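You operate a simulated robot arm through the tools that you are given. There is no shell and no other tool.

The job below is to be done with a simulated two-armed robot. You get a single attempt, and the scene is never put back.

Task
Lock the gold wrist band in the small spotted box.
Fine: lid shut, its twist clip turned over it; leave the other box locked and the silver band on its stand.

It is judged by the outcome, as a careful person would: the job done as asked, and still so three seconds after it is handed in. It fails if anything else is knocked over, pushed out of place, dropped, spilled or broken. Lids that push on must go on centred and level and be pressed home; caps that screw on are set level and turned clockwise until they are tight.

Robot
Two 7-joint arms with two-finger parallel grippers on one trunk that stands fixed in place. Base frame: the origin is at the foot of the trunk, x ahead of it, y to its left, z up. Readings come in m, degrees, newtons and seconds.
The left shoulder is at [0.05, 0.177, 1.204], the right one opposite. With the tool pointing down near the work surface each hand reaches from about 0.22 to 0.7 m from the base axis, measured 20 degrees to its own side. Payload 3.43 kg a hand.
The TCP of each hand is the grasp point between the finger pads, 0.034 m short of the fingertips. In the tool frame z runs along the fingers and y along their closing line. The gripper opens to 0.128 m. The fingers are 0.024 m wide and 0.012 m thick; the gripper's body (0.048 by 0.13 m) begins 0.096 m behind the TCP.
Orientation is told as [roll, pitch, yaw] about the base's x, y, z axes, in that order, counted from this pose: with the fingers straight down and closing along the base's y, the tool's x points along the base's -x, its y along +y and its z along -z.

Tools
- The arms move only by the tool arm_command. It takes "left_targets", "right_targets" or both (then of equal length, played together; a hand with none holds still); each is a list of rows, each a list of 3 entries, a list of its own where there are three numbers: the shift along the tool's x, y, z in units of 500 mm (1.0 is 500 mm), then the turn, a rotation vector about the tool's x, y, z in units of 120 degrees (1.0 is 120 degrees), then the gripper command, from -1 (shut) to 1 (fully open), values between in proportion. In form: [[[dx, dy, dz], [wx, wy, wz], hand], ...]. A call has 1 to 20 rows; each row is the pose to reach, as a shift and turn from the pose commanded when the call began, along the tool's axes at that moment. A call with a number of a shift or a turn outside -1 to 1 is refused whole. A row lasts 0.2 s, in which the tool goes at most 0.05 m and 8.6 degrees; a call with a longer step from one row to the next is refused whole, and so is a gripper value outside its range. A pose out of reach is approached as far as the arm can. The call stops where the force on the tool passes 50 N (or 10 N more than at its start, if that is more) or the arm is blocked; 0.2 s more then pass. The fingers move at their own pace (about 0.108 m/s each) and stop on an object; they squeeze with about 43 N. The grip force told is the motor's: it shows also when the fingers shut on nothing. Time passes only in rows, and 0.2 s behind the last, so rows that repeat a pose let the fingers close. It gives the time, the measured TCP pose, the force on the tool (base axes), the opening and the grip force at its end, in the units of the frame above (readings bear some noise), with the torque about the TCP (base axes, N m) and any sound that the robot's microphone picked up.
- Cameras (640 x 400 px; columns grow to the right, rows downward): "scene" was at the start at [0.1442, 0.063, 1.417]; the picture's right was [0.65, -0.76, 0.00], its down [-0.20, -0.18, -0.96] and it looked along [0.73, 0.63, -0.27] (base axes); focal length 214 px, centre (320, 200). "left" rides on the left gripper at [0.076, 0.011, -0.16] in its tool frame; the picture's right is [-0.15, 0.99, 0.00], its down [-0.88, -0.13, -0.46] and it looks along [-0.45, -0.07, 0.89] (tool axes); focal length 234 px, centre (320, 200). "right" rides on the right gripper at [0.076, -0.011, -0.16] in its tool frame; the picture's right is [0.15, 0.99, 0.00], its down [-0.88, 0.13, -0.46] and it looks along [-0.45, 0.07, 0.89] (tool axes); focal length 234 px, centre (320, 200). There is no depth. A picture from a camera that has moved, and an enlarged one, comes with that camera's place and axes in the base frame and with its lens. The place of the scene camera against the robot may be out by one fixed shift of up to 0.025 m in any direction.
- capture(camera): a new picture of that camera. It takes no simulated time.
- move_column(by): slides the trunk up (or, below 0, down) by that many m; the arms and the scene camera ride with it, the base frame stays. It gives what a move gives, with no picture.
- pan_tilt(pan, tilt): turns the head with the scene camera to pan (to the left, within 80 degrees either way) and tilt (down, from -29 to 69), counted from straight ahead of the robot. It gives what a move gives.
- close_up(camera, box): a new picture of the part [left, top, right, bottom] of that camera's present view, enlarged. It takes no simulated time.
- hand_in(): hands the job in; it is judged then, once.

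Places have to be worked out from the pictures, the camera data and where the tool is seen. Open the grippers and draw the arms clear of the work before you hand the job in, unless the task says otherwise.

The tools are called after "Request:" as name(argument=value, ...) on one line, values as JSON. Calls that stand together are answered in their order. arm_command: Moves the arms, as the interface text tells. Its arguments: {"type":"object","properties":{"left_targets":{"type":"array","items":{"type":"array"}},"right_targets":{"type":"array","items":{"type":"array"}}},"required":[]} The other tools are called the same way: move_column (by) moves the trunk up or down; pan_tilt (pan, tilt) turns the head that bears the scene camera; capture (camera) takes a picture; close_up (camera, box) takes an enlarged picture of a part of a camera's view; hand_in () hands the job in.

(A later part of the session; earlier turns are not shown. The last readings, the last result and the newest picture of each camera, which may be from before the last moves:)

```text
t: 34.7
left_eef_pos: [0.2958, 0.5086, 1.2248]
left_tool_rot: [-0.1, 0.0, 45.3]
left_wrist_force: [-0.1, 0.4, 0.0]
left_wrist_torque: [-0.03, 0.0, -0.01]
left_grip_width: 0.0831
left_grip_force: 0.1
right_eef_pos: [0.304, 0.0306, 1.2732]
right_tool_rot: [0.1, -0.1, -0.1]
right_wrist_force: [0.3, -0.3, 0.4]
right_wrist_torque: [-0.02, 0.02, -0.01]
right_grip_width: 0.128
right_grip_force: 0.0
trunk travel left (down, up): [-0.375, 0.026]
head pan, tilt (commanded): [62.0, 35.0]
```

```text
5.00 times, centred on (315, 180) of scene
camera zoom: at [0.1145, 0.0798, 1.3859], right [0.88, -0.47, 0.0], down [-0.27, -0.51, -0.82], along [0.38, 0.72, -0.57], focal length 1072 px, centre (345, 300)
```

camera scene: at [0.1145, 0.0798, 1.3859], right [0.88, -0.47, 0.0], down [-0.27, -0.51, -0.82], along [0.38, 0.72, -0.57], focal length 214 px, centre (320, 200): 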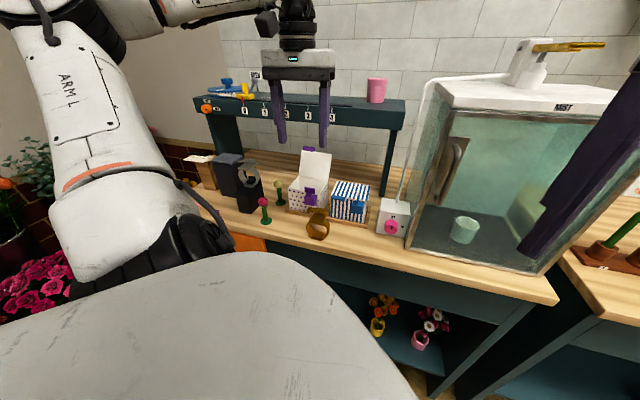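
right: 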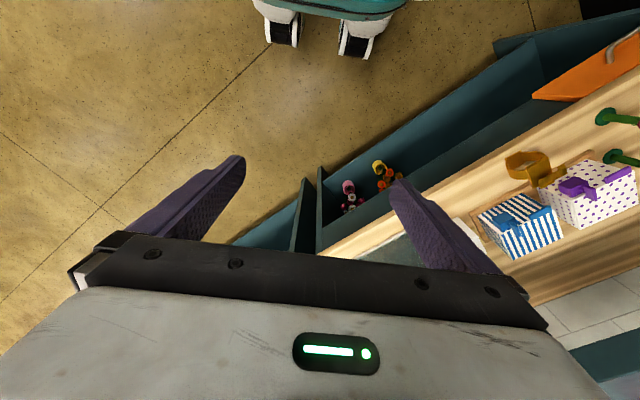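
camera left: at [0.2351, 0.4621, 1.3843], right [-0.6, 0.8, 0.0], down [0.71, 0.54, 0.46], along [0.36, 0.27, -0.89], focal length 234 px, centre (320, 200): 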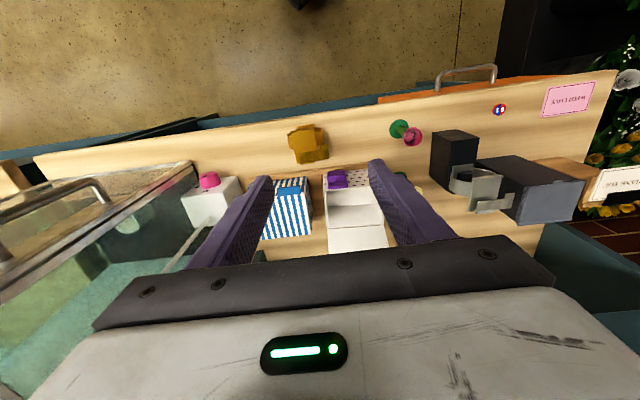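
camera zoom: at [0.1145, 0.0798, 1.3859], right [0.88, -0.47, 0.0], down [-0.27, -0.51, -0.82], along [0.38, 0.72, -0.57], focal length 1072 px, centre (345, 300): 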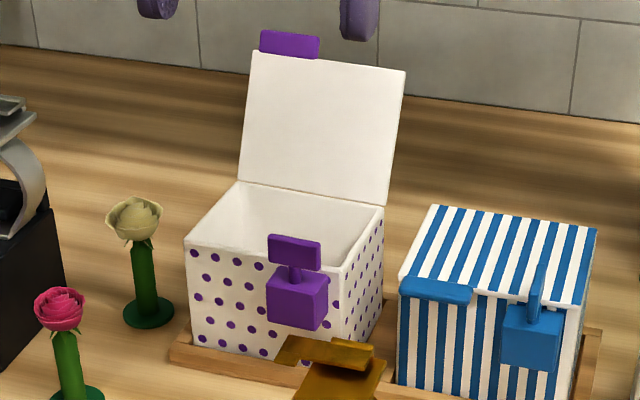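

The box floor is at z≈0.908 and its rim at about 0.992, so the upright band should just fit. The best hold looks like the raised clasp strip (q≈0.105–0.158, p≈0.60–0.619, top z≈0.982), gripped across its ends, since that keeps the fingers shallow in the box. I'll hover above it at z 1.06.

Request:
arm_command(left_targets=[[[-0.02, -0.009, 0.08], [0, 0, 0], 0.05], [[-0.04, -0.018, 0.165], [0, 0, 0], 0.05], [[-0.06, -0.028, 0.25], [0, 0, 0], 0.05], [[-0.08, -0.037, 0.33], [0, 0, 0], 0.05], [[-0.08, -0.037, 0.33], [0, 0, 0], 0.05]])

Request:
capture(camera="left")

Request:
close_up(camera="scene", box=[280, 170, 350, 250])

```text
t: 35.9
left_eef_pos: [0.3385, 0.5234, 1.0558]
left_tool_rot: [-0.1, -0.1, 45.3]
left_wrist_force: [0.5, -0.5, 0.6]
left_wrist_torque: [0.01, 0.01, -0.03]
left_grip_width: 0.0673
left_grip_force: 0.1
right_eef_pos: [0.3035, 0.0295, 1.2723]
right_tool_rot: [0.1, -0.2, -0.1]
right_wrist_force: [0.0, -0.7, 0.6]
right_wrist_torque: [0.02, -0.02, -0.02]
right_grip_width: 0.1281
right_grip_force: 0.1
trunk travel left (down, up): [-0.375, 0.026]
head pan, tilt (commanded): [62.0, 35.0]
```

```text
taken
camera left: at [0.2785, 0.477, 1.2159], right [-0.6, 0.8, 0.0], down [0.71, 0.53, 0.46], along [0.37, 0.27, -0.89], focal length 234 px, centre (320, 200)
```

left: 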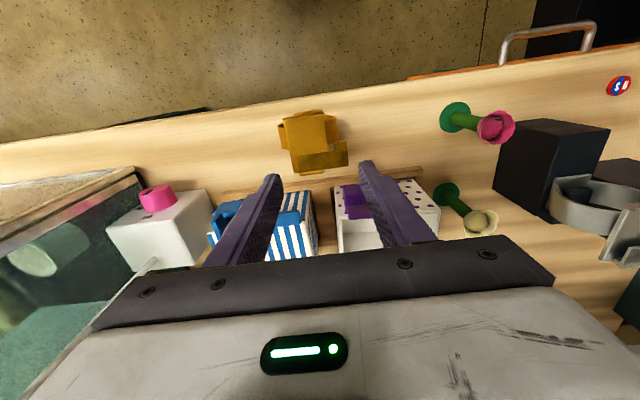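

```text
5.00 times, centred on (315, 210) of scene
camera zoom: at [0.1145, 0.0796, 1.386], right [0.88, -0.47, 0.0], down [-0.27, -0.51, -0.82], along [0.38, 0.72, -0.57], focal length 1072 px, centre (345, 150)
```

zoom: 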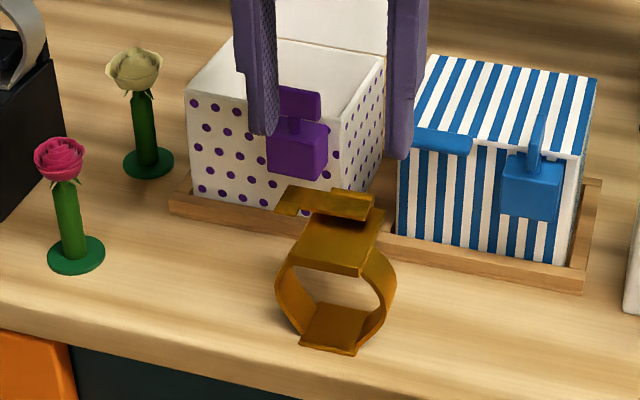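

Request:
close_up(camera="left", box=[255, 95, 395, 195])

```text
4.00 times, centred on (325, 145) of left
camera zoom: at [0.2785, 0.477, 1.2159], right [-0.6, 0.8, 0.0], down [0.71, 0.53, 0.46], along [0.37, 0.27, -0.89], focal length 937 px, centre (300, 420)
```

zoom: 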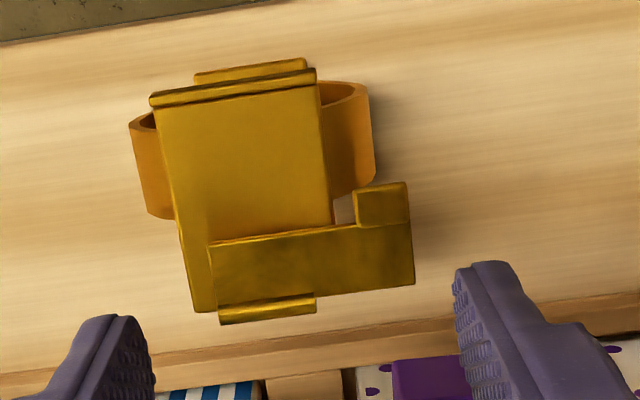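

The clasp's top is at about z 0.983 and the fingers straddle its ends well. I'll descend until the tips are near z 0.972, just above the top plate, watching the force.

Request:
arm_command(left_targets=[[[0.002, 0.003, 0.05], [0, 0, 0], 0.05], [[0.002, 0.003, 0.08], [0, 0, 0], 0.05], [[0.002, 0.003, 0.09], [0, 0, 0], 0.05], [[0.002, 0.003, 0.098], [0, 0, 0], 0.05], [[0.002, 0.003, 0.098], [0, 0, 0], 0.05]])

Request:
close_up(camera="left", box=[255, 95, 395, 195])

Request:
close_up(camera="scene", box=[290, 180, 350, 250])

```text
t: 37.1
left_eef_pos: [0.3361, 0.5238, 1.0099]
left_tool_rot: [0.0, 0.0, 45.3]
left_wrist_force: [0.5, -0.8, 0.7]
left_wrist_torque: [0.0, 0.01, 0.05]
left_grip_width: 0.0669
left_grip_force: 0.1
right_eef_pos: [0.3034, 0.0308, 1.2738]
right_tool_rot: [0.2, 0.0, -0.1]
right_wrist_force: [0.4, 0.7, -0.3]
right_wrist_torque: [-0.03, 0.01, 0.02]
right_grip_width: 0.128
right_grip_force: 0.0
trunk travel left (down, up): [-0.375, 0.026]
head pan, tilt (commanded): [62.0, 35.0]
```

```text
4.00 times, centred on (325, 145) of left
camera zoom: at [0.2759, 0.4784, 1.1692], right [-0.6, 0.8, 0.0], down [0.71, 0.53, 0.46], along [0.37, 0.27, -0.89], focal length 937 px, centre (300, 420)
```

zoom: 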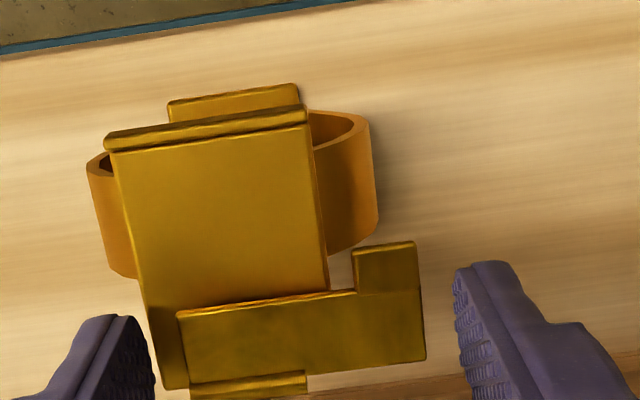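

```text
5.71 times, centred on (320, 215) of scene
camera zoom: at [0.1147, 0.0798, 1.3859], right [0.88, -0.47, 0.0], down [-0.27, -0.51, -0.82], along [0.38, 0.72, -0.57], focal length 1226 px, centre (320, 114)
```

zoom: 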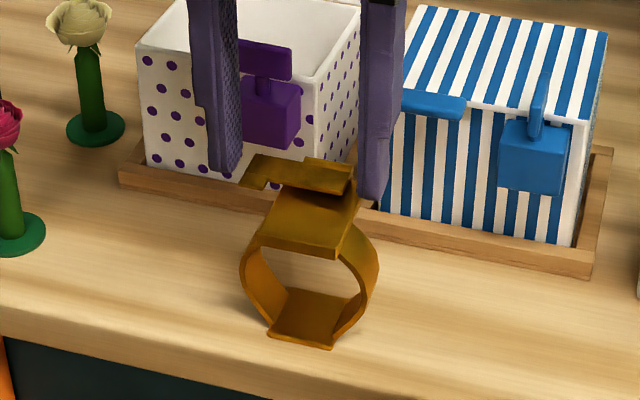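

The finger fronts line up with the clasp strip and nothing is touching. I'll drop about 3 mm more and close gently on the clasp's ends.

Request:
arm_command(left_targets=[[[0, 0, 0.004], [0, 0, 0], 0.05], [[0, 0, 0.006], [0, 0, 0], 0.05], [[0, 0, 0.006], [0, 0, 0], -0.1], [[0, 0, 0.006], [0, 0, 0], -0.2], [[0, 0, 0.006], [0, 0, 0], -0.3], [[0, 0, 0.006], [0, 0, 0], -0.3]])

Request:
close_up(camera="left", box=[255, 95, 395, 195])

Request:
close_up(camera="scene", box=[290, 180, 350, 250])

```text
t: 38.5
left_eef_pos: [0.3364, 0.5251, 1.0071]
left_tool_rot: [0.0, 0.0, 45.4]
left_wrist_force: [-0.1, -0.8, -0.1]
left_wrist_torque: [-0.01, 0.02, -0.03]
left_grip_width: 0.052
left_grip_force: 43.3
right_eef_pos: [0.3028, 0.0314, 1.2731]
right_tool_rot: [0.1, 0.0, -0.1]
right_wrist_force: [1.1, -0.6, 0.0]
right_wrist_torque: [-0.03, -0.02, 0.02]
right_grip_width: 0.1282
right_grip_force: 0.0
trunk travel left (down, up): [-0.375, 0.026]
head pan, tilt (commanded): [62.0, 35.0]
```

```text
4.00 times, centred on (325, 145) of left
camera zoom: at [0.2767, 0.4785, 1.1662], right [-0.6, 0.8, 0.0], down [0.71, 0.53, 0.46], along [0.37, 0.27, -0.89], focal length 937 px, centre (300, 420)
```

zoom: 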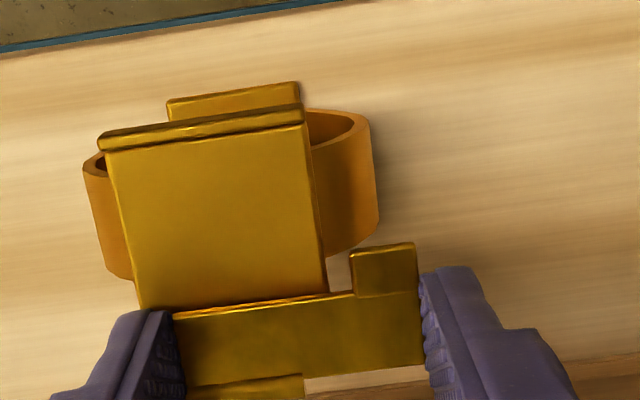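

```text
5.71 times, centred on (320, 215) of scene
camera zoom: at [0.1148, 0.0799, 1.3859], right [0.88, -0.47, 0.0], down [-0.27, -0.51, -0.82], along [0.38, 0.72, -0.57], focal length 1226 px, centre (320, 114)
```

zoom: 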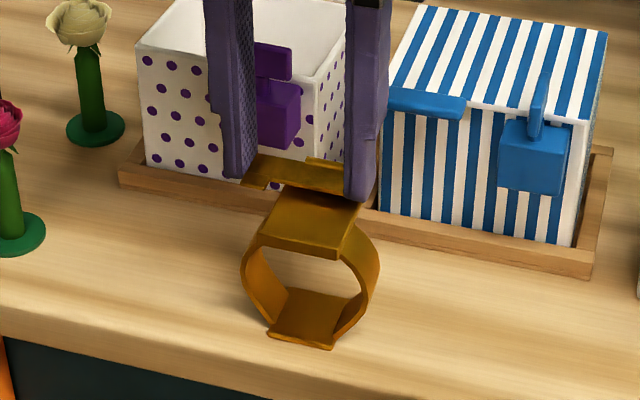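

The clasp is gripped at 52 mm. I'll lift it slowly by 2 cm and check the hold.

Request:
arm_command(left_targets=[[[0, 0, -0.01], [0, 0, 0], -0.6], [[0, 0, -0.025], [0, 0, 0], -0.6], [[0, 0, -0.04], [0, 0, 0], -0.6], [[0, 0, -0.04], [0, 0, 0], -0.6]])

Request:
close_up(camera="left", box=[255, 95, 395, 195])

Request:
close_up(camera="scene", box=[290, 180, 350, 250])

```text
t: 39.5
left_eef_pos: [0.3364, 0.5249, 1.0261]
left_tool_rot: [-0.1, 0.0, 45.3]
left_wrist_force: [-0.9, -0.5, -1.2]
left_wrist_torque: [0.06, -0.02, 0.01]
left_grip_width: 0.052
left_grip_force: 43.3
right_eef_pos: [0.3029, 0.0308, 1.2731]
right_tool_rot: [0.1, 0.0, -0.1]
right_wrist_force: [0.7, 0.4, 0.0]
right_wrist_torque: [-0.02, -0.01, -0.01]
right_grip_width: 0.1279
right_grip_force: 0.1
trunk travel left (down, up): [-0.375, 0.026]
head pan, tilt (commanded): [62.0, 35.0]
```

```text
4.00 times, centred on (325, 145) of left
camera zoom: at [0.277, 0.4788, 1.1866], right [-0.6, 0.8, 0.0], down [0.71, 0.53, 0.46], along [0.37, 0.27, -0.89], focal length 937 px, centre (300, 420)
```

zoom: 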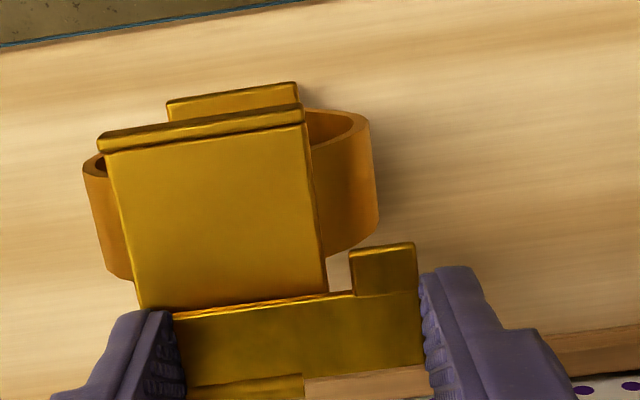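

```text
5.71 times, centred on (320, 215) of scene
camera zoom: at [0.1148, 0.08, 1.3859], right [0.88, -0.47, 0.0], down [-0.27, -0.51, -0.82], along [0.38, 0.72, -0.57], focal length 1226 px, centre (320, 114)
```

zoom: 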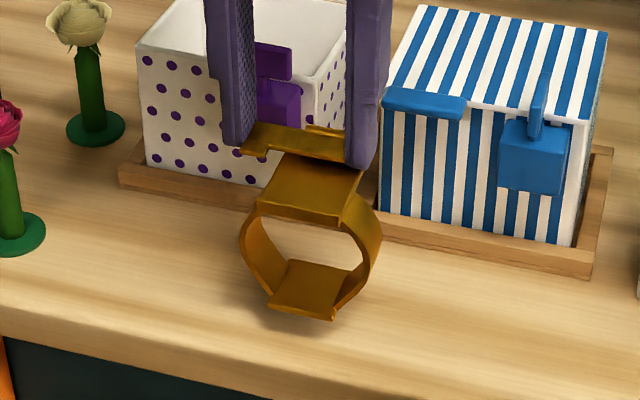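

The band is held level and steady; it bottoms out 0.107 m below the TCP. I'll raise it well above the clip and the box rim, then check the box's exact position.

Request:
arm_command(left_targets=[[[0, 0, -0.06], [0, 0, 0], -0.6], [[0, 0, -0.12], [0, 0, 0], -0.6], [[0, 0, -0.18], [0, 0, 0], -0.6], [[0, 0, -0.25], [0, 0, 0], -0.6], [[0, 0, -0.25], [0, 0, 0], -0.6]])

Request:
close_up(camera="scene", box=[270, 140, 360, 230])

Request:
capture(camera="left")

```text
t: 40.7
left_eef_pos: [0.3381, 0.5243, 1.1499]
left_tool_rot: [0.0, 0.0, 45.2]
left_wrist_force: [0.2, 0.7, -0.3]
left_wrist_torque: [0.06, -0.01, -0.02]
left_grip_width: 0.0521
left_grip_force: 42.3
right_eef_pos: [0.3038, 0.0298, 1.2741]
right_tool_rot: [0.1, 0.1, -0.1]
right_wrist_force: [0.8, 1.0, -0.2]
right_wrist_torque: [-0.03, -0.01, 0.03]
right_grip_width: 0.1278
right_grip_force: 0.1
trunk travel left (down, up): [-0.375, 0.026]
head pan, tilt (commanded): [62.0, 35.0]
```

```text
4.44 times, centred on (315, 185) of scene
camera zoom: at [0.1149, 0.0803, 1.3858], right [0.88, -0.47, 0.0], down [-0.27, -0.51, -0.82], along [0.38, 0.72, -0.57], focal length 953 px, centre (342, 267)
```

zoom: 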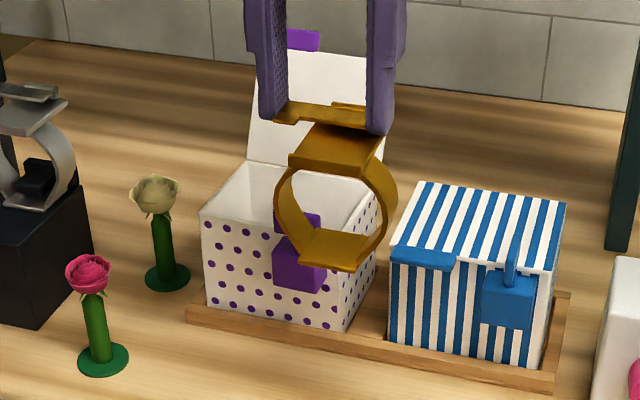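

```text
taken
camera left: at [0.2784, 0.4793, 1.3099], right [-0.6, 0.8, 0.0], down [0.71, 0.54, 0.46], along [0.36, 0.27, -0.89], focal length 234 px, centre (320, 200)
```

left: 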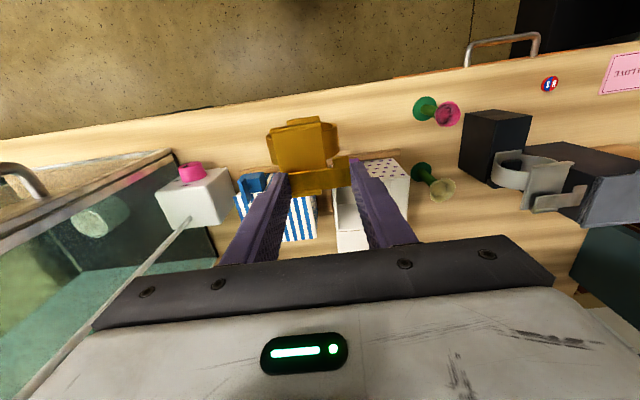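

Request:
close_up(camera="scene", box=[290, 160, 335, 215])

Request:
close_up(camera="left", box=[310, 140, 430, 260])

```text
7.27 times, centred on (312, 188) of scene
camera zoom: at [0.1149, 0.0803, 1.3858], right [0.88, -0.47, 0.0], down [-0.27, -0.51, -0.82], along [0.38, 0.72, -0.57], focal length 1560 px, centre (374, 291)
```

zoom: 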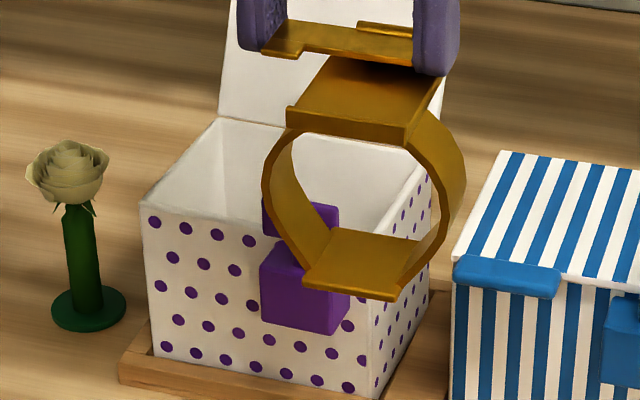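

```text
3.33 times, centred on (370, 200) of left
camera zoom: at [0.2784, 0.4793, 1.3099], right [-0.6, 0.8, 0.0], down [0.71, 0.54, 0.46], along [0.36, 0.27, -0.89], focal length 781 px, centre (153, 200)
```

zoom: 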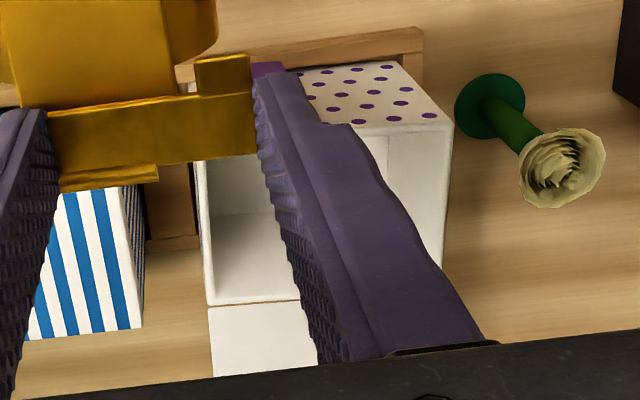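

The box rim spans about p 0.674–0.761 and q 0.138–0.25, and the box is turned about −2.5° from 45°. I'll carry the band over its centre at TCP p≈0.732, q≈0.198, staying high, and match the box's yaw.

Request:
arm_command(left_targets=[[[-0.041, 0.0215, 0], [0, 0, 0.004], -0.6], [[-0.082, 0.043, 0], [0, 0, 0.008], -0.6], [[-0.123, 0.0645, 0], [0, 0, 0.012], -0.6], [[-0.164, 0.086, 0], [0, 0, 0.016], -0.6], [[-0.205, 0.1075, 0], [0, 0, 0.02], -0.6], [[-0.2458, 0.129, 0], [0, 0, 0.02], -0.6], [[-0.2458, 0.129, 0], [0, 0, 0.02], -0.6]])

Request:
close_up(camera="scene", box=[275, 130, 345, 215])

Request:
capture(camera="left")

```text
t: 42.3
left_eef_pos: [0.3771, 0.6576, 1.1523]
left_tool_rot: [-0.1, 0.0, 43.0]
left_wrist_force: [0.4, -0.3, -0.9]
left_wrist_torque: [-0.01, -0.01, 0.02]
left_grip_width: 0.0516
left_grip_force: 43.2
right_eef_pos: [0.303, 0.0311, 1.2729]
right_tool_rot: [0.1, -0.1, -0.1]
right_wrist_force: [0.3, -1.1, 0.0]
right_wrist_torque: [0.02, 0.0, 0.01]
right_grip_width: 0.1281
right_grip_force: 0.0
trunk travel left (down, up): [-0.375, 0.026]
head pan, tilt (commanded): [62.0, 35.0]
```

```text
4.71 times, centred on (310, 172) of scene
camera zoom: at [0.1146, 0.0798, 1.3859], right [0.88, -0.47, 0.0], down [-0.27, -0.51, -0.82], along [0.38, 0.72, -0.57], focal length 1009 px, centre (367, 329)
```

zoom: 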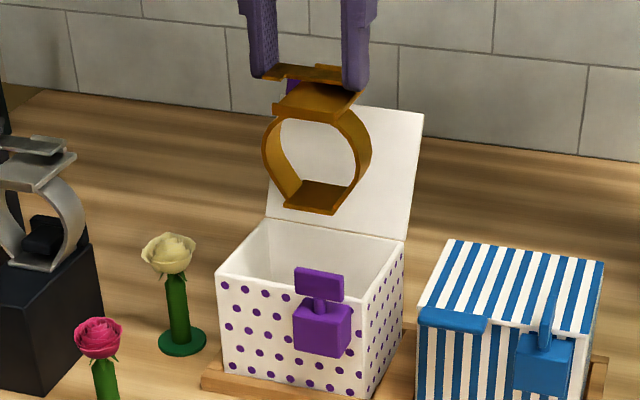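

```text
taken
camera left: at [0.3147, 0.6141, 1.3124], right [-0.57, 0.82, 0.0], down [0.73, 0.5, 0.46], along [0.38, 0.26, -0.89], focal length 234 px, centre (320, 200)
```

left: 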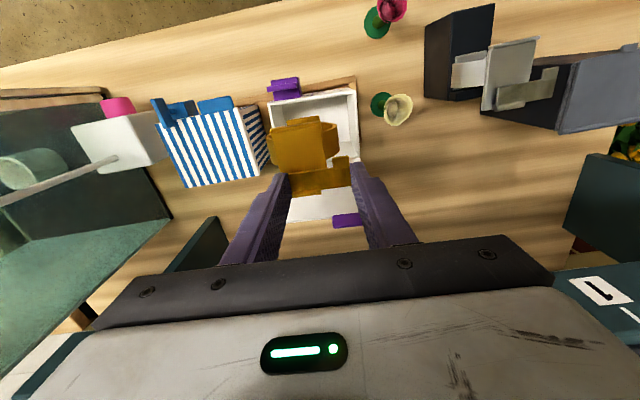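

The band hangs above the open box. I'll zoom in on the hand camera to double-check the band's lateral centring over the rim.

Request:
close_up(camera="left", box=[250, 70, 380, 240])

```text
2.35 times, centred on (315, 155) of left
camera zoom: at [0.3147, 0.6141, 1.3124], right [-0.57, 0.82, 0.0], down [0.73, 0.5, 0.46], along [0.38, 0.26, -0.89], focal length 551 px, centre (332, 306)
```

zoom: 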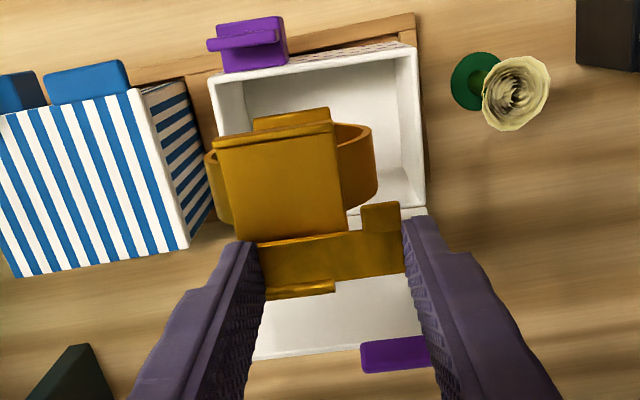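

The left view agrees: box centre q≈0.1945 and p≈0.718, giving about 6 mm margin for the ring on each side. I'll lower until the band's bottom plate is just inside the rim and check again.

Request:
arm_command(left_targets=[[[0, 0, 0.05], [0, 0, 0.002], -0.6], [[0, 0, 0.1], [0, 0, 0.004], -0.6], [[0, 0, 0.14], [0, 0, 0.004], -0.6], [[0, 0, 0.14], [0, 0, 0.004], -0.6]])

Request:
close_up(camera="scene", box=[275, 140, 345, 215])

Request:
close_up(camera="left", box=[250, 40, 380, 210])

```text
t: 43.3
left_eef_pos: [0.3782, 0.6569, 1.0806]
left_tool_rot: [0.1, -0.1, 42.4]
left_wrist_force: [0.4, -0.1, -1.0]
left_wrist_torque: [0.0, -0.01, 0.02]
left_grip_width: 0.0518
left_grip_force: 43.5
right_eef_pos: [0.3035, 0.0308, 1.2728]
right_tool_rot: [0.1, 0.0, -0.1]
right_wrist_force: [0.5, -0.4, -0.2]
right_wrist_torque: [0.01, 0.0, 0.03]
right_grip_width: 0.128
right_grip_force: 0.0
trunk travel left (down, up): [-0.375, 0.026]
head pan, tilt (commanded): [62.0, 35.0]
```

```text
5.33 times, centred on (310, 178) of scene
camera zoom: at [0.1148, 0.0797, 1.3859], right [0.88, -0.47, 0.0], down [-0.27, -0.51, -0.82], along [0.38, 0.72, -0.57], focal length 1144 px, centre (373, 320)
```

zoom: 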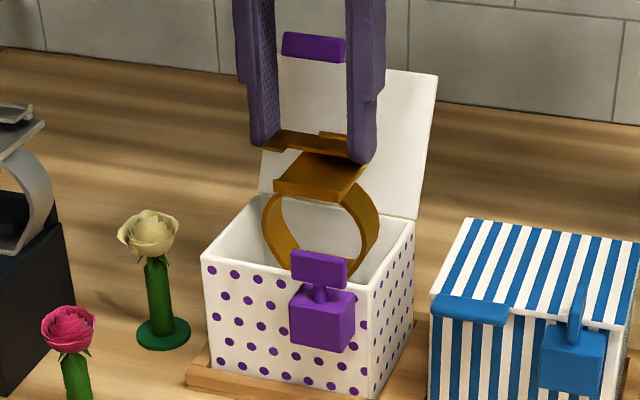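

```text
2.35 times, centred on (315, 125) of left
camera zoom: at [0.3155, 0.6145, 1.2406], right [-0.56, 0.83, 0.0], down [0.74, 0.5, 0.46], along [0.38, 0.26, -0.89], focal length 551 px, centre (332, 376)
```

zoom: 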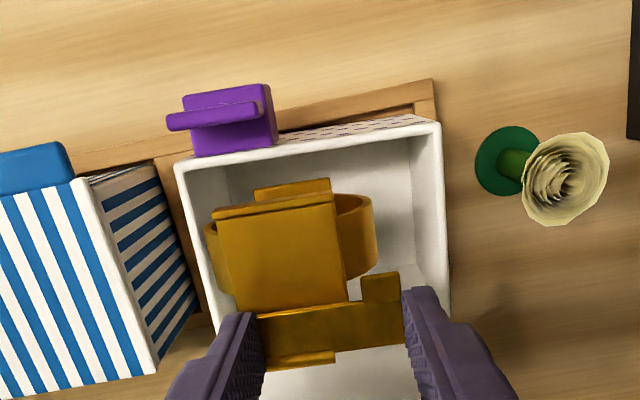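

The ring clears the right wall by about 8 mm and the left finger clears its wall by about 17 mm, so I'll shift 3 mm left. Then I'll lower to about 1.5 cm above the floor.

Request:
arm_command(left_targets=[[[0, 0.006, 0], [0, 0, 0], -0.6], [[0, 0.006, 0.04], [0, 0, 0], -0.6], [[0, 0.006, 0.08], [0, 0, 0], -0.6], [[0, 0.006, 0.1], [0, 0, 0], -0.6], [[0, 0.006, 0.1], [0, 0, 0], -0.6]])

Request:
close_up(camera="scene", box=[275, 140, 345, 215])

Request:
close_up(camera="left", box=[250, 40, 380, 210])

```text
t: 44.5
left_eef_pos: [0.3753, 0.6602, 1.0311]
left_tool_rot: [0.0, -0.1, 42.6]
left_wrist_force: [-0.2, 0.0, -0.7]
left_wrist_torque: [0.01, 0.01, -0.02]
left_grip_width: 0.0517
left_grip_force: 42.9
right_eef_pos: [0.304, 0.0308, 1.2737]
right_tool_rot: [0.0, 0.0, -0.2]
right_wrist_force: [-0.9, 0.2, 0.1]
right_wrist_torque: [0.02, 0.01, 0.0]
right_grip_width: 0.1279
right_grip_force: 0.0
trunk travel left (down, up): [-0.375, 0.026]
head pan, tilt (commanded): [62.0, 35.0]
```

```text
5.33 times, centred on (310, 178) of scene
camera zoom: at [0.1147, 0.0799, 1.3859], right [0.88, -0.47, 0.0], down [-0.27, -0.51, -0.82], along [0.38, 0.72, -0.57], focal length 1144 px, centre (373, 320)
```

zoom: 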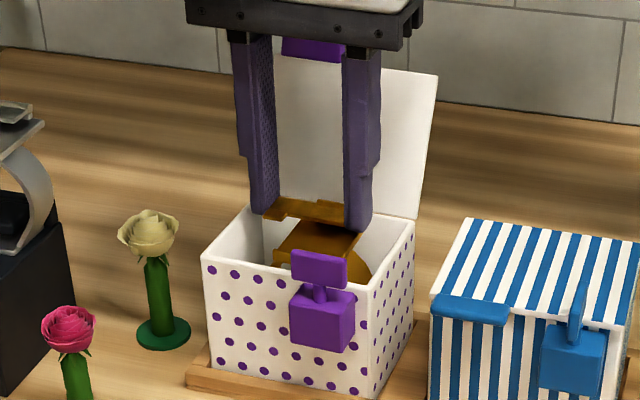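

```text
2.35 times, centred on (315, 125) of left
camera zoom: at [0.3137, 0.6171, 1.1917], right [-0.56, 0.83, 0.0], down [0.74, 0.5, 0.46], along [0.38, 0.26, -0.89], focal length 551 px, centre (332, 376)
```

zoom: 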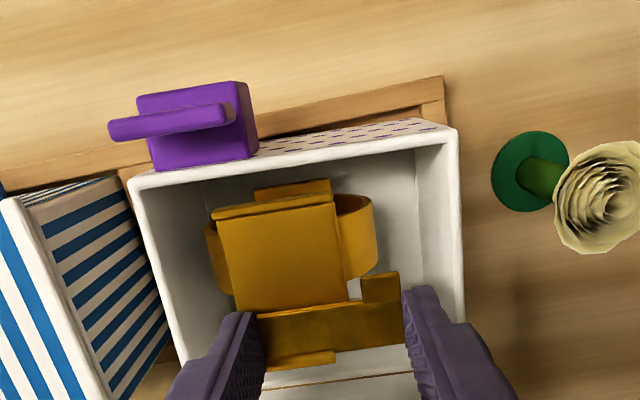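

The band is well centred inside the box. I'll lower the last stretch in small steps, feeling for the floor at about TCP z 1.015.

Request:
arm_command(left_targets=[[[0, 0, 0.014], [0, 0, 0], -0.6], [[0, 0, 0.024], [0, 0, 0], -0.6], [[0, 0, 0.028], [0, 0, 0], -0.6], [[0, 0, 0.028], [0, 0, 0], -0.6]])

```text
t: 45.5
left_eef_pos: [0.3758, 0.6606, 1.0177]
left_tool_rot: [-0.1, -0.2, 42.5]
left_wrist_force: [0.7, 0.8, 5.5]
left_wrist_torque: [-0.13, -0.07, 0.03]
left_grip_width: 0.0518
left_grip_force: 42.8
right_eef_pos: [0.3028, 0.0308, 1.2729]
right_tool_rot: [0.2, -0.2, -0.1]
right_wrist_force: [0.7, 0.1, 0.8]
right_wrist_torque: [0.01, -0.01, 0.02]
right_grip_width: 0.128
right_grip_force: 0.0
trunk travel left (down, up): [-0.375, 0.026]
head pan, tilt (commanded): [62.0, 35.0]
```

The force shows the band has touched the floor (TCP z ≈1.0177). I'll open slightly, to 60 mm, to release the clasp without touching the walls, and lift straight up.

Request:
arm_command(left_targets=[[[0, 0, 0], [0, 0, 0], -0.1], [[0, 0, 0], [0, 0, 0], -0.07], [[0, 0, 0], [0, 0, 0], -0.07], [[0, 0, -0.02], [0, 0, 0], -0.07], [[0, 0, -0.06], [0, 0, 0], -0.07], [[0, 0, -0.12], [0, 0, 0], -0.07], [[0, 0, -0.2], [0, 0, 0], -0.07], [[0, 0, -0.2], [0, 0, 0], -0.07]])

Request:
close_up(camera="scene", box=[275, 140, 345, 215])

Request:
close_up(camera="left", box=[250, 60, 380, 230])

```text
t: 47.3
left_eef_pos: [0.3751, 0.6583, 1.1181]
left_tool_rot: [-0.1, -0.1, 42.3]
left_wrist_force: [-0.4, 0.2, -0.2]
left_wrist_torque: [-0.03, -0.03, -0.02]
left_grip_width: 0.0596
left_grip_force: 0.2
right_eef_pos: [0.3042, 0.0304, 1.2736]
right_tool_rot: [0.1, 0.1, -0.1]
right_wrist_force: [1.2, 0.4, 0.5]
right_wrist_torque: [-0.03, 0.02, 0.02]
right_grip_width: 0.1281
right_grip_force: 0.1
trunk travel left (down, up): [-0.375, 0.026]
head pan, tilt (commanded): [62.0, 35.0]
```

```text
5.33 times, centred on (310, 178) of scene
camera zoom: at [0.1149, 0.0803, 1.3858], right [0.88, -0.47, 0.0], down [-0.27, -0.51, -0.82], along [0.38, 0.72, -0.57], focal length 1144 px, centre (373, 320)
```

zoom: 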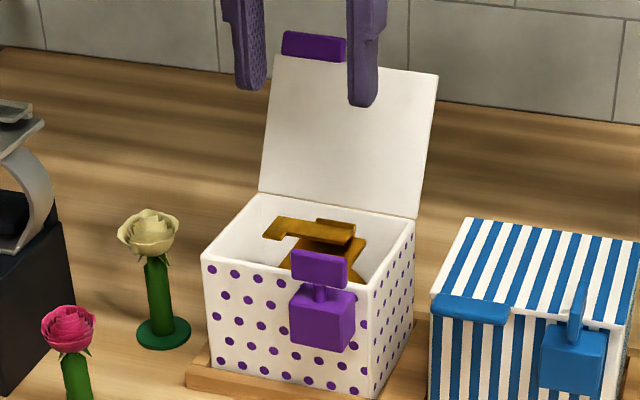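

```text
2.35 times, centred on (315, 145) of left
camera zoom: at [0.3124, 0.6156, 1.2778], right [-0.56, 0.83, 0.0], down [0.74, 0.5, 0.46], along [0.38, 0.25, -0.89], focal length 551 px, centre (332, 329)
```

zoom: 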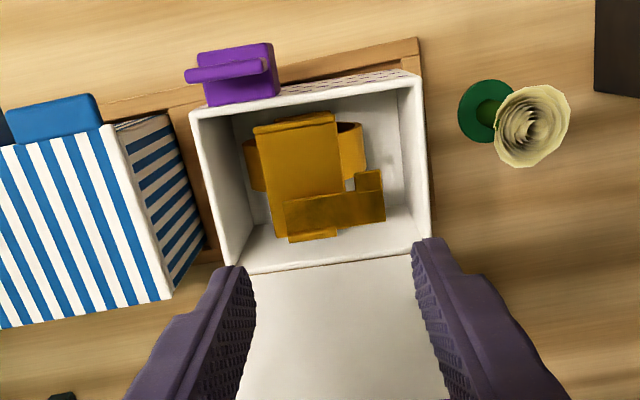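

The band sits inside the box. Next is the lid, leaning open with its lip top near p≈0.807, z≈1.09, just in front of the shelf beam (p≥0.832, z≥1.16). I'll close the fingers, rise, and tilt the hand 30° so the fingertip can hook behind the lip.

Request:
arm_command(left_targets=[[[0, 0, -0.06], [0, 0, 0], -0.6], [[-0.02, 0.011, -0.1], [0, -0.0625, 0], -1], [[-0.045, 0.023, -0.125], [0, -0.125, 0], -1], [[-0.065, 0.034, -0.14], [0, -0.1875, 0], -1], [[-0.0865, 0.0456, -0.144], [0, -0.25, 0], -1], [[-0.0865, 0.0456, -0.144], [0, -0.25, 0], -1]])

Request:
close_up(camera="scene", box=[240, 70, 360, 215])

Request:
capture(camera="left")

```text
t: 48.7
left_eef_pos: [0.3911, 0.7046, 1.1889]
left_tool_rot: [0.0, -30.1, 42.4]
left_wrist_force: [-0.1, 0.8, -0.2]
left_wrist_torque: [0.0, -0.03, 0.0]
left_grip_width: 0.0
left_grip_force: 32.5
right_eef_pos: [0.3036, 0.0306, 1.2728]
right_tool_rot: [0.0, -0.1, -0.1]
right_wrist_force: [-0.8, 0.3, 1.2]
right_wrist_torque: [0.02, -0.01, 0.05]
right_grip_width: 0.1281
right_grip_force: 0.1
trunk travel left (down, up): [-0.375, 0.026]
head pan, tilt (commanded): [62.0, 35.0]
```

```text
2.76 times, centred on (300, 142) of scene
camera zoom: at [0.1148, 0.0797, 1.3859], right [0.88, -0.47, 0.0], down [-0.27, -0.51, -0.82], along [0.38, 0.72, -0.57], focal length 592 px, centre (375, 359)
```

zoom: 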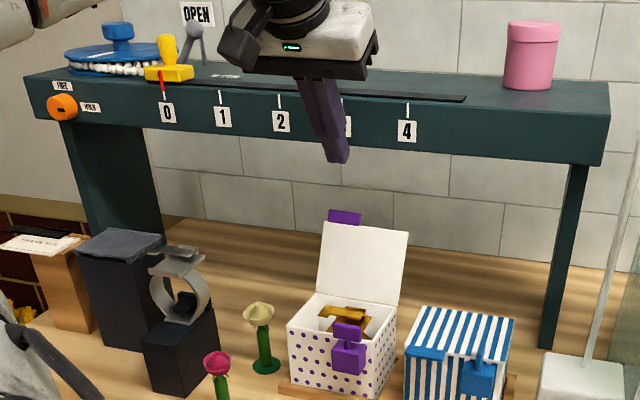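

```text
taken
camera left: at [0.2776, 0.6148, 1.2902], right [-0.57, 0.82, 0.07], down [0.48, 0.26, 0.84], along [0.66, 0.52, -0.54], focal length 234 px, centre (320, 200)
```

left: 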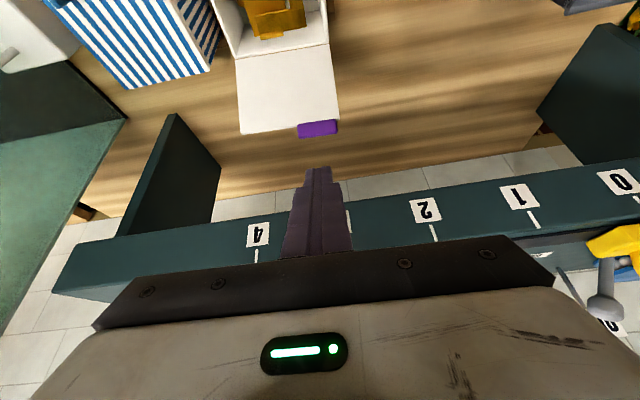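

The tip is lined up with the lip. I'll slide along the tool axis to pass just behind the lip, stopping partway to check clearance to the lip and beam.

Request:
arm_command(left_targets=[[[-0.012, 0, 0.05], [0, 0, 0], -1], [[-0.012, 0, 0.1], [0, 0, 0], -1], [[-0.012, 0, 0.15], [0, 0, 0], -1], [[-0.012, 0, 0.15], [0, 0, 0], -1]])

Request:
close_up(camera="scene", box=[270, 90, 350, 200])

Request:
capture(camera="left")

```text
t: 49.7
left_eef_pos: [0.4208, 0.7337, 1.1282]
left_tool_rot: [-0.2, -30.1, 42.6]
left_wrist_force: [0.0, -0.9, 0.5]
left_wrist_torque: [0.0, 0.02, 0.02]
left_grip_width: 0.0
left_grip_force: 33.4
right_eef_pos: [0.3029, 0.0296, 1.2725]
right_tool_rot: [0.0, 0.0, -0.1]
right_wrist_force: [-0.2, -0.1, 0.4]
right_wrist_torque: [0.04, -0.03, 0.01]
right_grip_width: 0.128
right_grip_force: 0.1
trunk travel left (down, up): [-0.375, 0.026]
head pan, tilt (commanded): [62.0, 35.0]
```

```text
3.64 times, centred on (310, 145) of scene
camera zoom: at [0.1145, 0.0795, 1.386], right [0.88, -0.47, 0.0], down [-0.27, -0.51, -0.82], along [0.38, 0.72, -0.57], focal length 780 px, centre (356, 400)
```

zoom: 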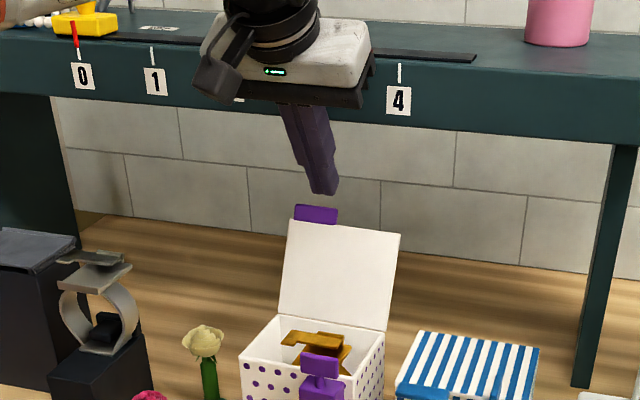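

```text
taken
camera left: at [0.3071, 0.644, 1.2287], right [-0.57, 0.82, 0.07], down [0.48, 0.26, 0.84], along [0.66, 0.51, -0.54], focal length 234 px, centre (320, 200)
```

left: 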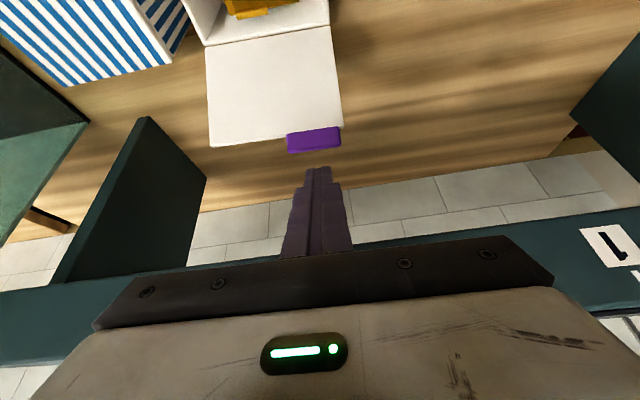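

The tip is behind and above the lip with clearance. I'll go 4 cm further along the axis so the finger reaches down behind the lip.

Request:
arm_command(left_targets=[[[-0.004, 0, 0.03], [0, 0, 0], -1], [[-0.008, 0, 0.06], [0, 0, 0], -1], [[-0.008, 0, 0.08], [0, 0, 0], -1], [[-0.008, 0, 0.08], [0, 0, 0], -1]])

Request:
close_up(camera="scene", box=[270, 90, 350, 200])

Request:
capture(camera="left")

```text
t: 50.7
left_eef_pos: [0.4394, 0.7502, 1.0951]
left_tool_rot: [0.0, -30.2, 42.5]
left_wrist_force: [-5.3, -4.2, 1.1]
left_wrist_torque: [0.51, -0.62, 0.09]
left_grip_width: 0.0001
left_grip_force: 32.9
right_eef_pos: [0.3027, 0.0306, 1.2734]
right_tool_rot: [0.1, 0.0, -0.1]
right_wrist_force: [-0.6, -0.1, 0.3]
right_wrist_torque: [0.01, 0.0, 0.01]
right_grip_width: 0.1281
right_grip_force: 0.1
trunk travel left (down, up): [-0.375, 0.026]
head pan, tilt (commanded): [62.0, 35.0]
```

```text
3.64 times, centred on (310, 145) of scene
camera zoom: at [0.1137, 0.0789, 1.3861], right [0.88, -0.47, 0.0], down [-0.27, -0.51, -0.82], along [0.39, 0.72, -0.57], focal length 780 px, centre (356, 400)
```

zoom: 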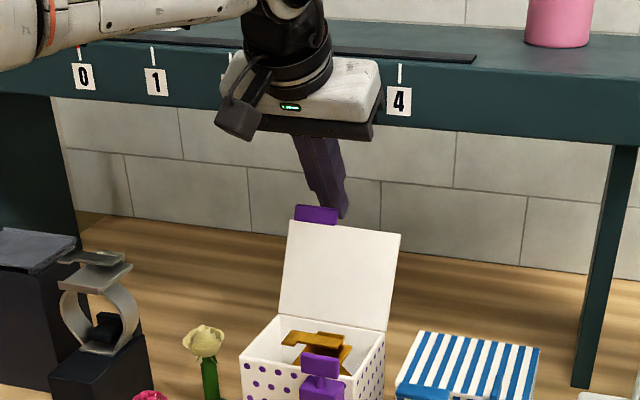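

```text
taken
camera left: at [0.3253, 0.6598, 1.1965], right [-0.57, 0.82, 0.07], down [0.48, 0.26, 0.84], along [0.66, 0.52, -0.54], focal length 234 px, centre (320, 200)
```

left: 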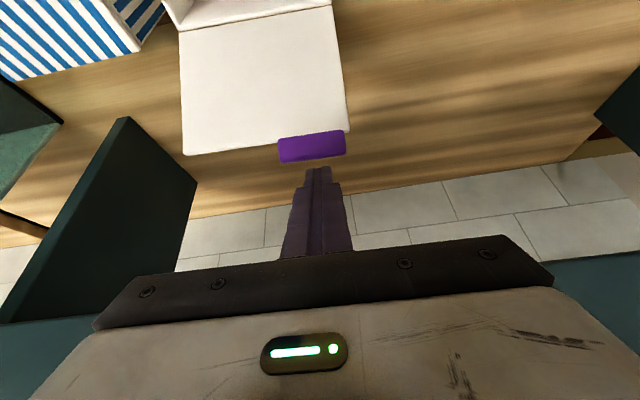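

A small 7 N force about 0.12 m above the TCP suggests the gripper body just brushed the shelf beam. I'll move away from it at once by pulling toward the robot, which also brings the lid forward.

Request:
arm_command(left_targets=[[[0.026, 0, -0.015], [0, 0, 0], -1], [[0.052, 0, -0.03], [0, 0, 0], -1], [[0.078, 0, -0.045], [0, 0, 0], -1], [[0.104, 0, -0.06], [0, 0, 0], -1], [[0.13, 0, -0.075], [0, 0, 0], -1], [[0.13, 0, -0.075], [0, 0, 0], -1]])

Request:
close_up(camera="scene", box=[260, 90, 360, 220])

Request:
capture(camera="left")

```text
t: 52.1
left_eef_pos: [0.3841, 0.6983, 1.0992]
left_tool_rot: [0.0, -30.6, 42.4]
left_wrist_force: [-5.8, 1.4, 25.7]
left_wrist_torque: [-0.24, 0.32, -0.07]
left_grip_width: 0.0001
left_grip_force: 33.1
right_eef_pos: [0.3022, 0.0291, 1.2739]
right_tool_rot: [0.3, -0.2, -0.2]
right_wrist_force: [-0.9, 0.3, 0.1]
right_wrist_torque: [-0.02, -0.01, -0.02]
right_grip_width: 0.128
right_grip_force: 0.0
trunk travel left (down, up): [-0.375, 0.026]
head pan, tilt (commanded): [62.0, 35.0]
```

```text
3.08 times, centred on (310, 155) of scene
camera zoom: at [0.1123, 0.0771, 1.3866], right [0.88, -0.47, 0.0], down [-0.27, -0.5, -0.82], along [0.39, 0.72, -0.57], focal length 660 px, centre (351, 338)
```

zoom: 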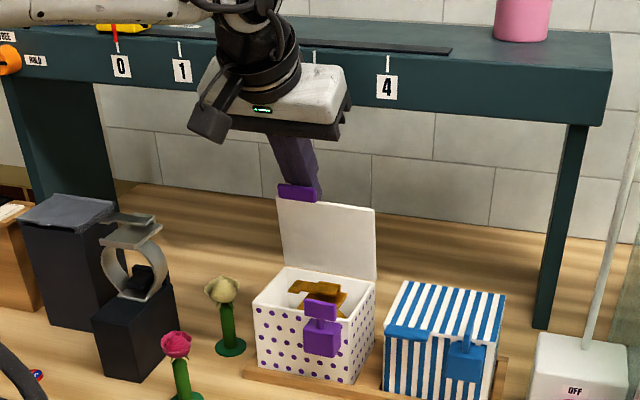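

```text
taken
camera left: at [0.2697, 0.6071, 1.1995], right [-0.58, 0.81, 0.07], down [0.48, 0.26, 0.84], along [0.67, 0.52, -0.54], focal length 234 px, centre (320, 200)
```

left: 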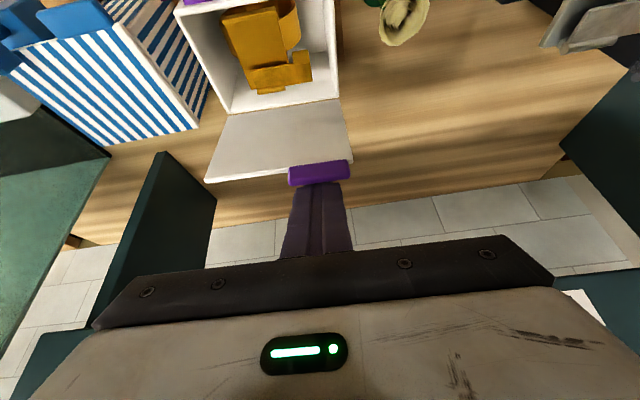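

The lid has come forward to about vertical, but the finger is pressing down on the lip with about 25 N. I'll raise the hand about 12 mm to relieve that.

Request:
arm_command(left_targets=[[[-0.006, 0, -0.0104], [0, 0, 0], -1], [[-0.012, 0, -0.0208], [0, 0, 0], -1], [[-0.012, 0, -0.0208], [0, 0, 0], -1]])

Request:
close_up(camera="scene", box=[270, 110, 340, 200])

Request:
close_up(camera="left", box=[240, 80, 400, 220])

```text
t: 52.9
left_eef_pos: [0.3836, 0.6989, 1.1059]
left_tool_rot: [-0.2, -30.0, 42.4]
left_wrist_force: [0.0, -0.1, 0.4]
left_wrist_torque: [-0.03, 0.01, 0.0]
left_grip_width: 0.0
left_grip_force: 33.1
right_eef_pos: [0.3027, 0.0309, 1.271]
right_tool_rot: [0.1, -0.1, -0.2]
right_wrist_force: [-0.3, 0.3, 0.8]
right_wrist_torque: [-0.02, -0.02, 0.03]
right_grip_width: 0.1281
right_grip_force: 0.1
trunk travel left (down, up): [-0.375, 0.026]
head pan, tilt (commanded): [62.0, 35.0]
```

```text
4.44 times, centred on (305, 155) of scene
camera zoom: at [0.1145, 0.0798, 1.3858], right [0.88, -0.47, 0.0], down [-0.27, -0.51, -0.82], along [0.38, 0.72, -0.57], focal length 953 px, centre (387, 400)
```

zoom: 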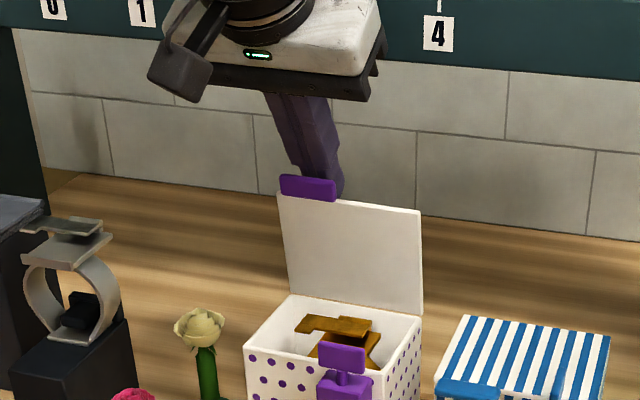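

```text
2.86 times, centred on (320, 150) of left
camera zoom: at [0.2711, 0.6088, 1.2067], right [-0.57, 0.82, 0.07], down [0.48, 0.27, 0.83], along [0.66, 0.51, -0.55], focal length 669 px, centre (320, 343)
```

zoom: 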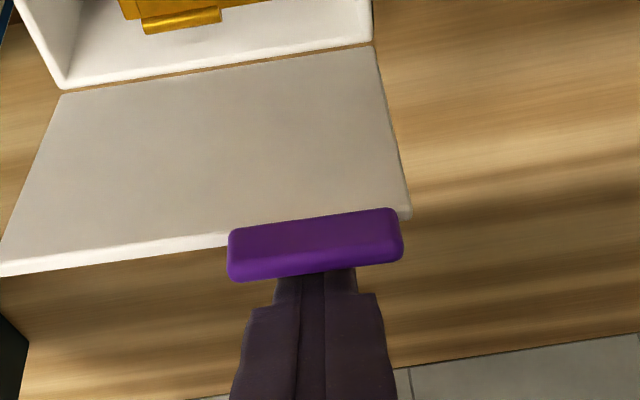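

The force is gone and the lid is near vertical. I'll keep pulling gently toward the robot so the lid tips over its balance point and swings shut.

Request:
arm_command(left_targets=[[[0.018, 0, -0.012], [0, 0, 0], -1], [[0.036, 0, -0.024], [0, 0, 0], -1], [[0.054, 0, -0.036], [0, 0, 0], -1], [[0.054, 0, -0.036], [0, 0, 0], -1]])

Request:
close_up(camera="scene", box=[270, 110, 340, 200])

Request:
close_up(camera="left", box=[240, 80, 400, 220])

```text
t: 53.9
left_eef_pos: [0.3615, 0.6777, 1.11]
left_tool_rot: [0.1, -30.0, 42.5]
left_wrist_force: [0.5, 0.0, 0.1]
left_wrist_torque: [-0.03, 0.02, -0.04]
left_grip_width: 0.0001
left_grip_force: 32.7
right_eef_pos: [0.3033, 0.0305, 1.2723]
right_tool_rot: [0.1, 0.0, -0.1]
right_wrist_force: [-0.9, -1.0, 0.1]
right_wrist_torque: [0.06, 0.02, 0.01]
right_grip_width: 0.128
right_grip_force: 0.1
trunk travel left (down, up): [-0.375, 0.026]
head pan, tilt (commanded): [62.0, 35.0]
```

```text
4.44 times, centred on (305, 155) of scene
camera zoom: at [0.1149, 0.08, 1.3859], right [0.88, -0.47, 0.0], down [-0.27, -0.51, -0.82], along [0.38, 0.72, -0.57], focal length 953 px, centre (387, 400)
```

zoom: 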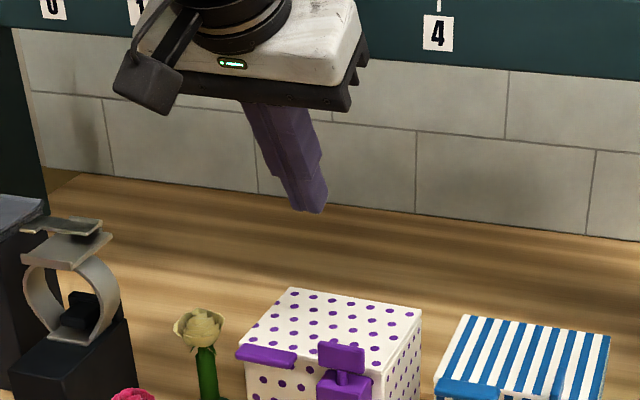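

```text
2.86 times, centred on (320, 150) of left
camera zoom: at [0.2475, 0.5879, 1.2094], right [-0.57, 0.82, 0.07], down [0.48, 0.26, 0.84], along [0.66, 0.51, -0.55], focal length 669 px, centre (320, 343)
```

zoom: 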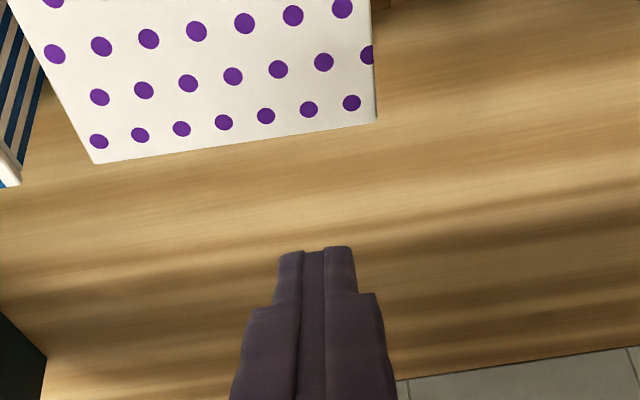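

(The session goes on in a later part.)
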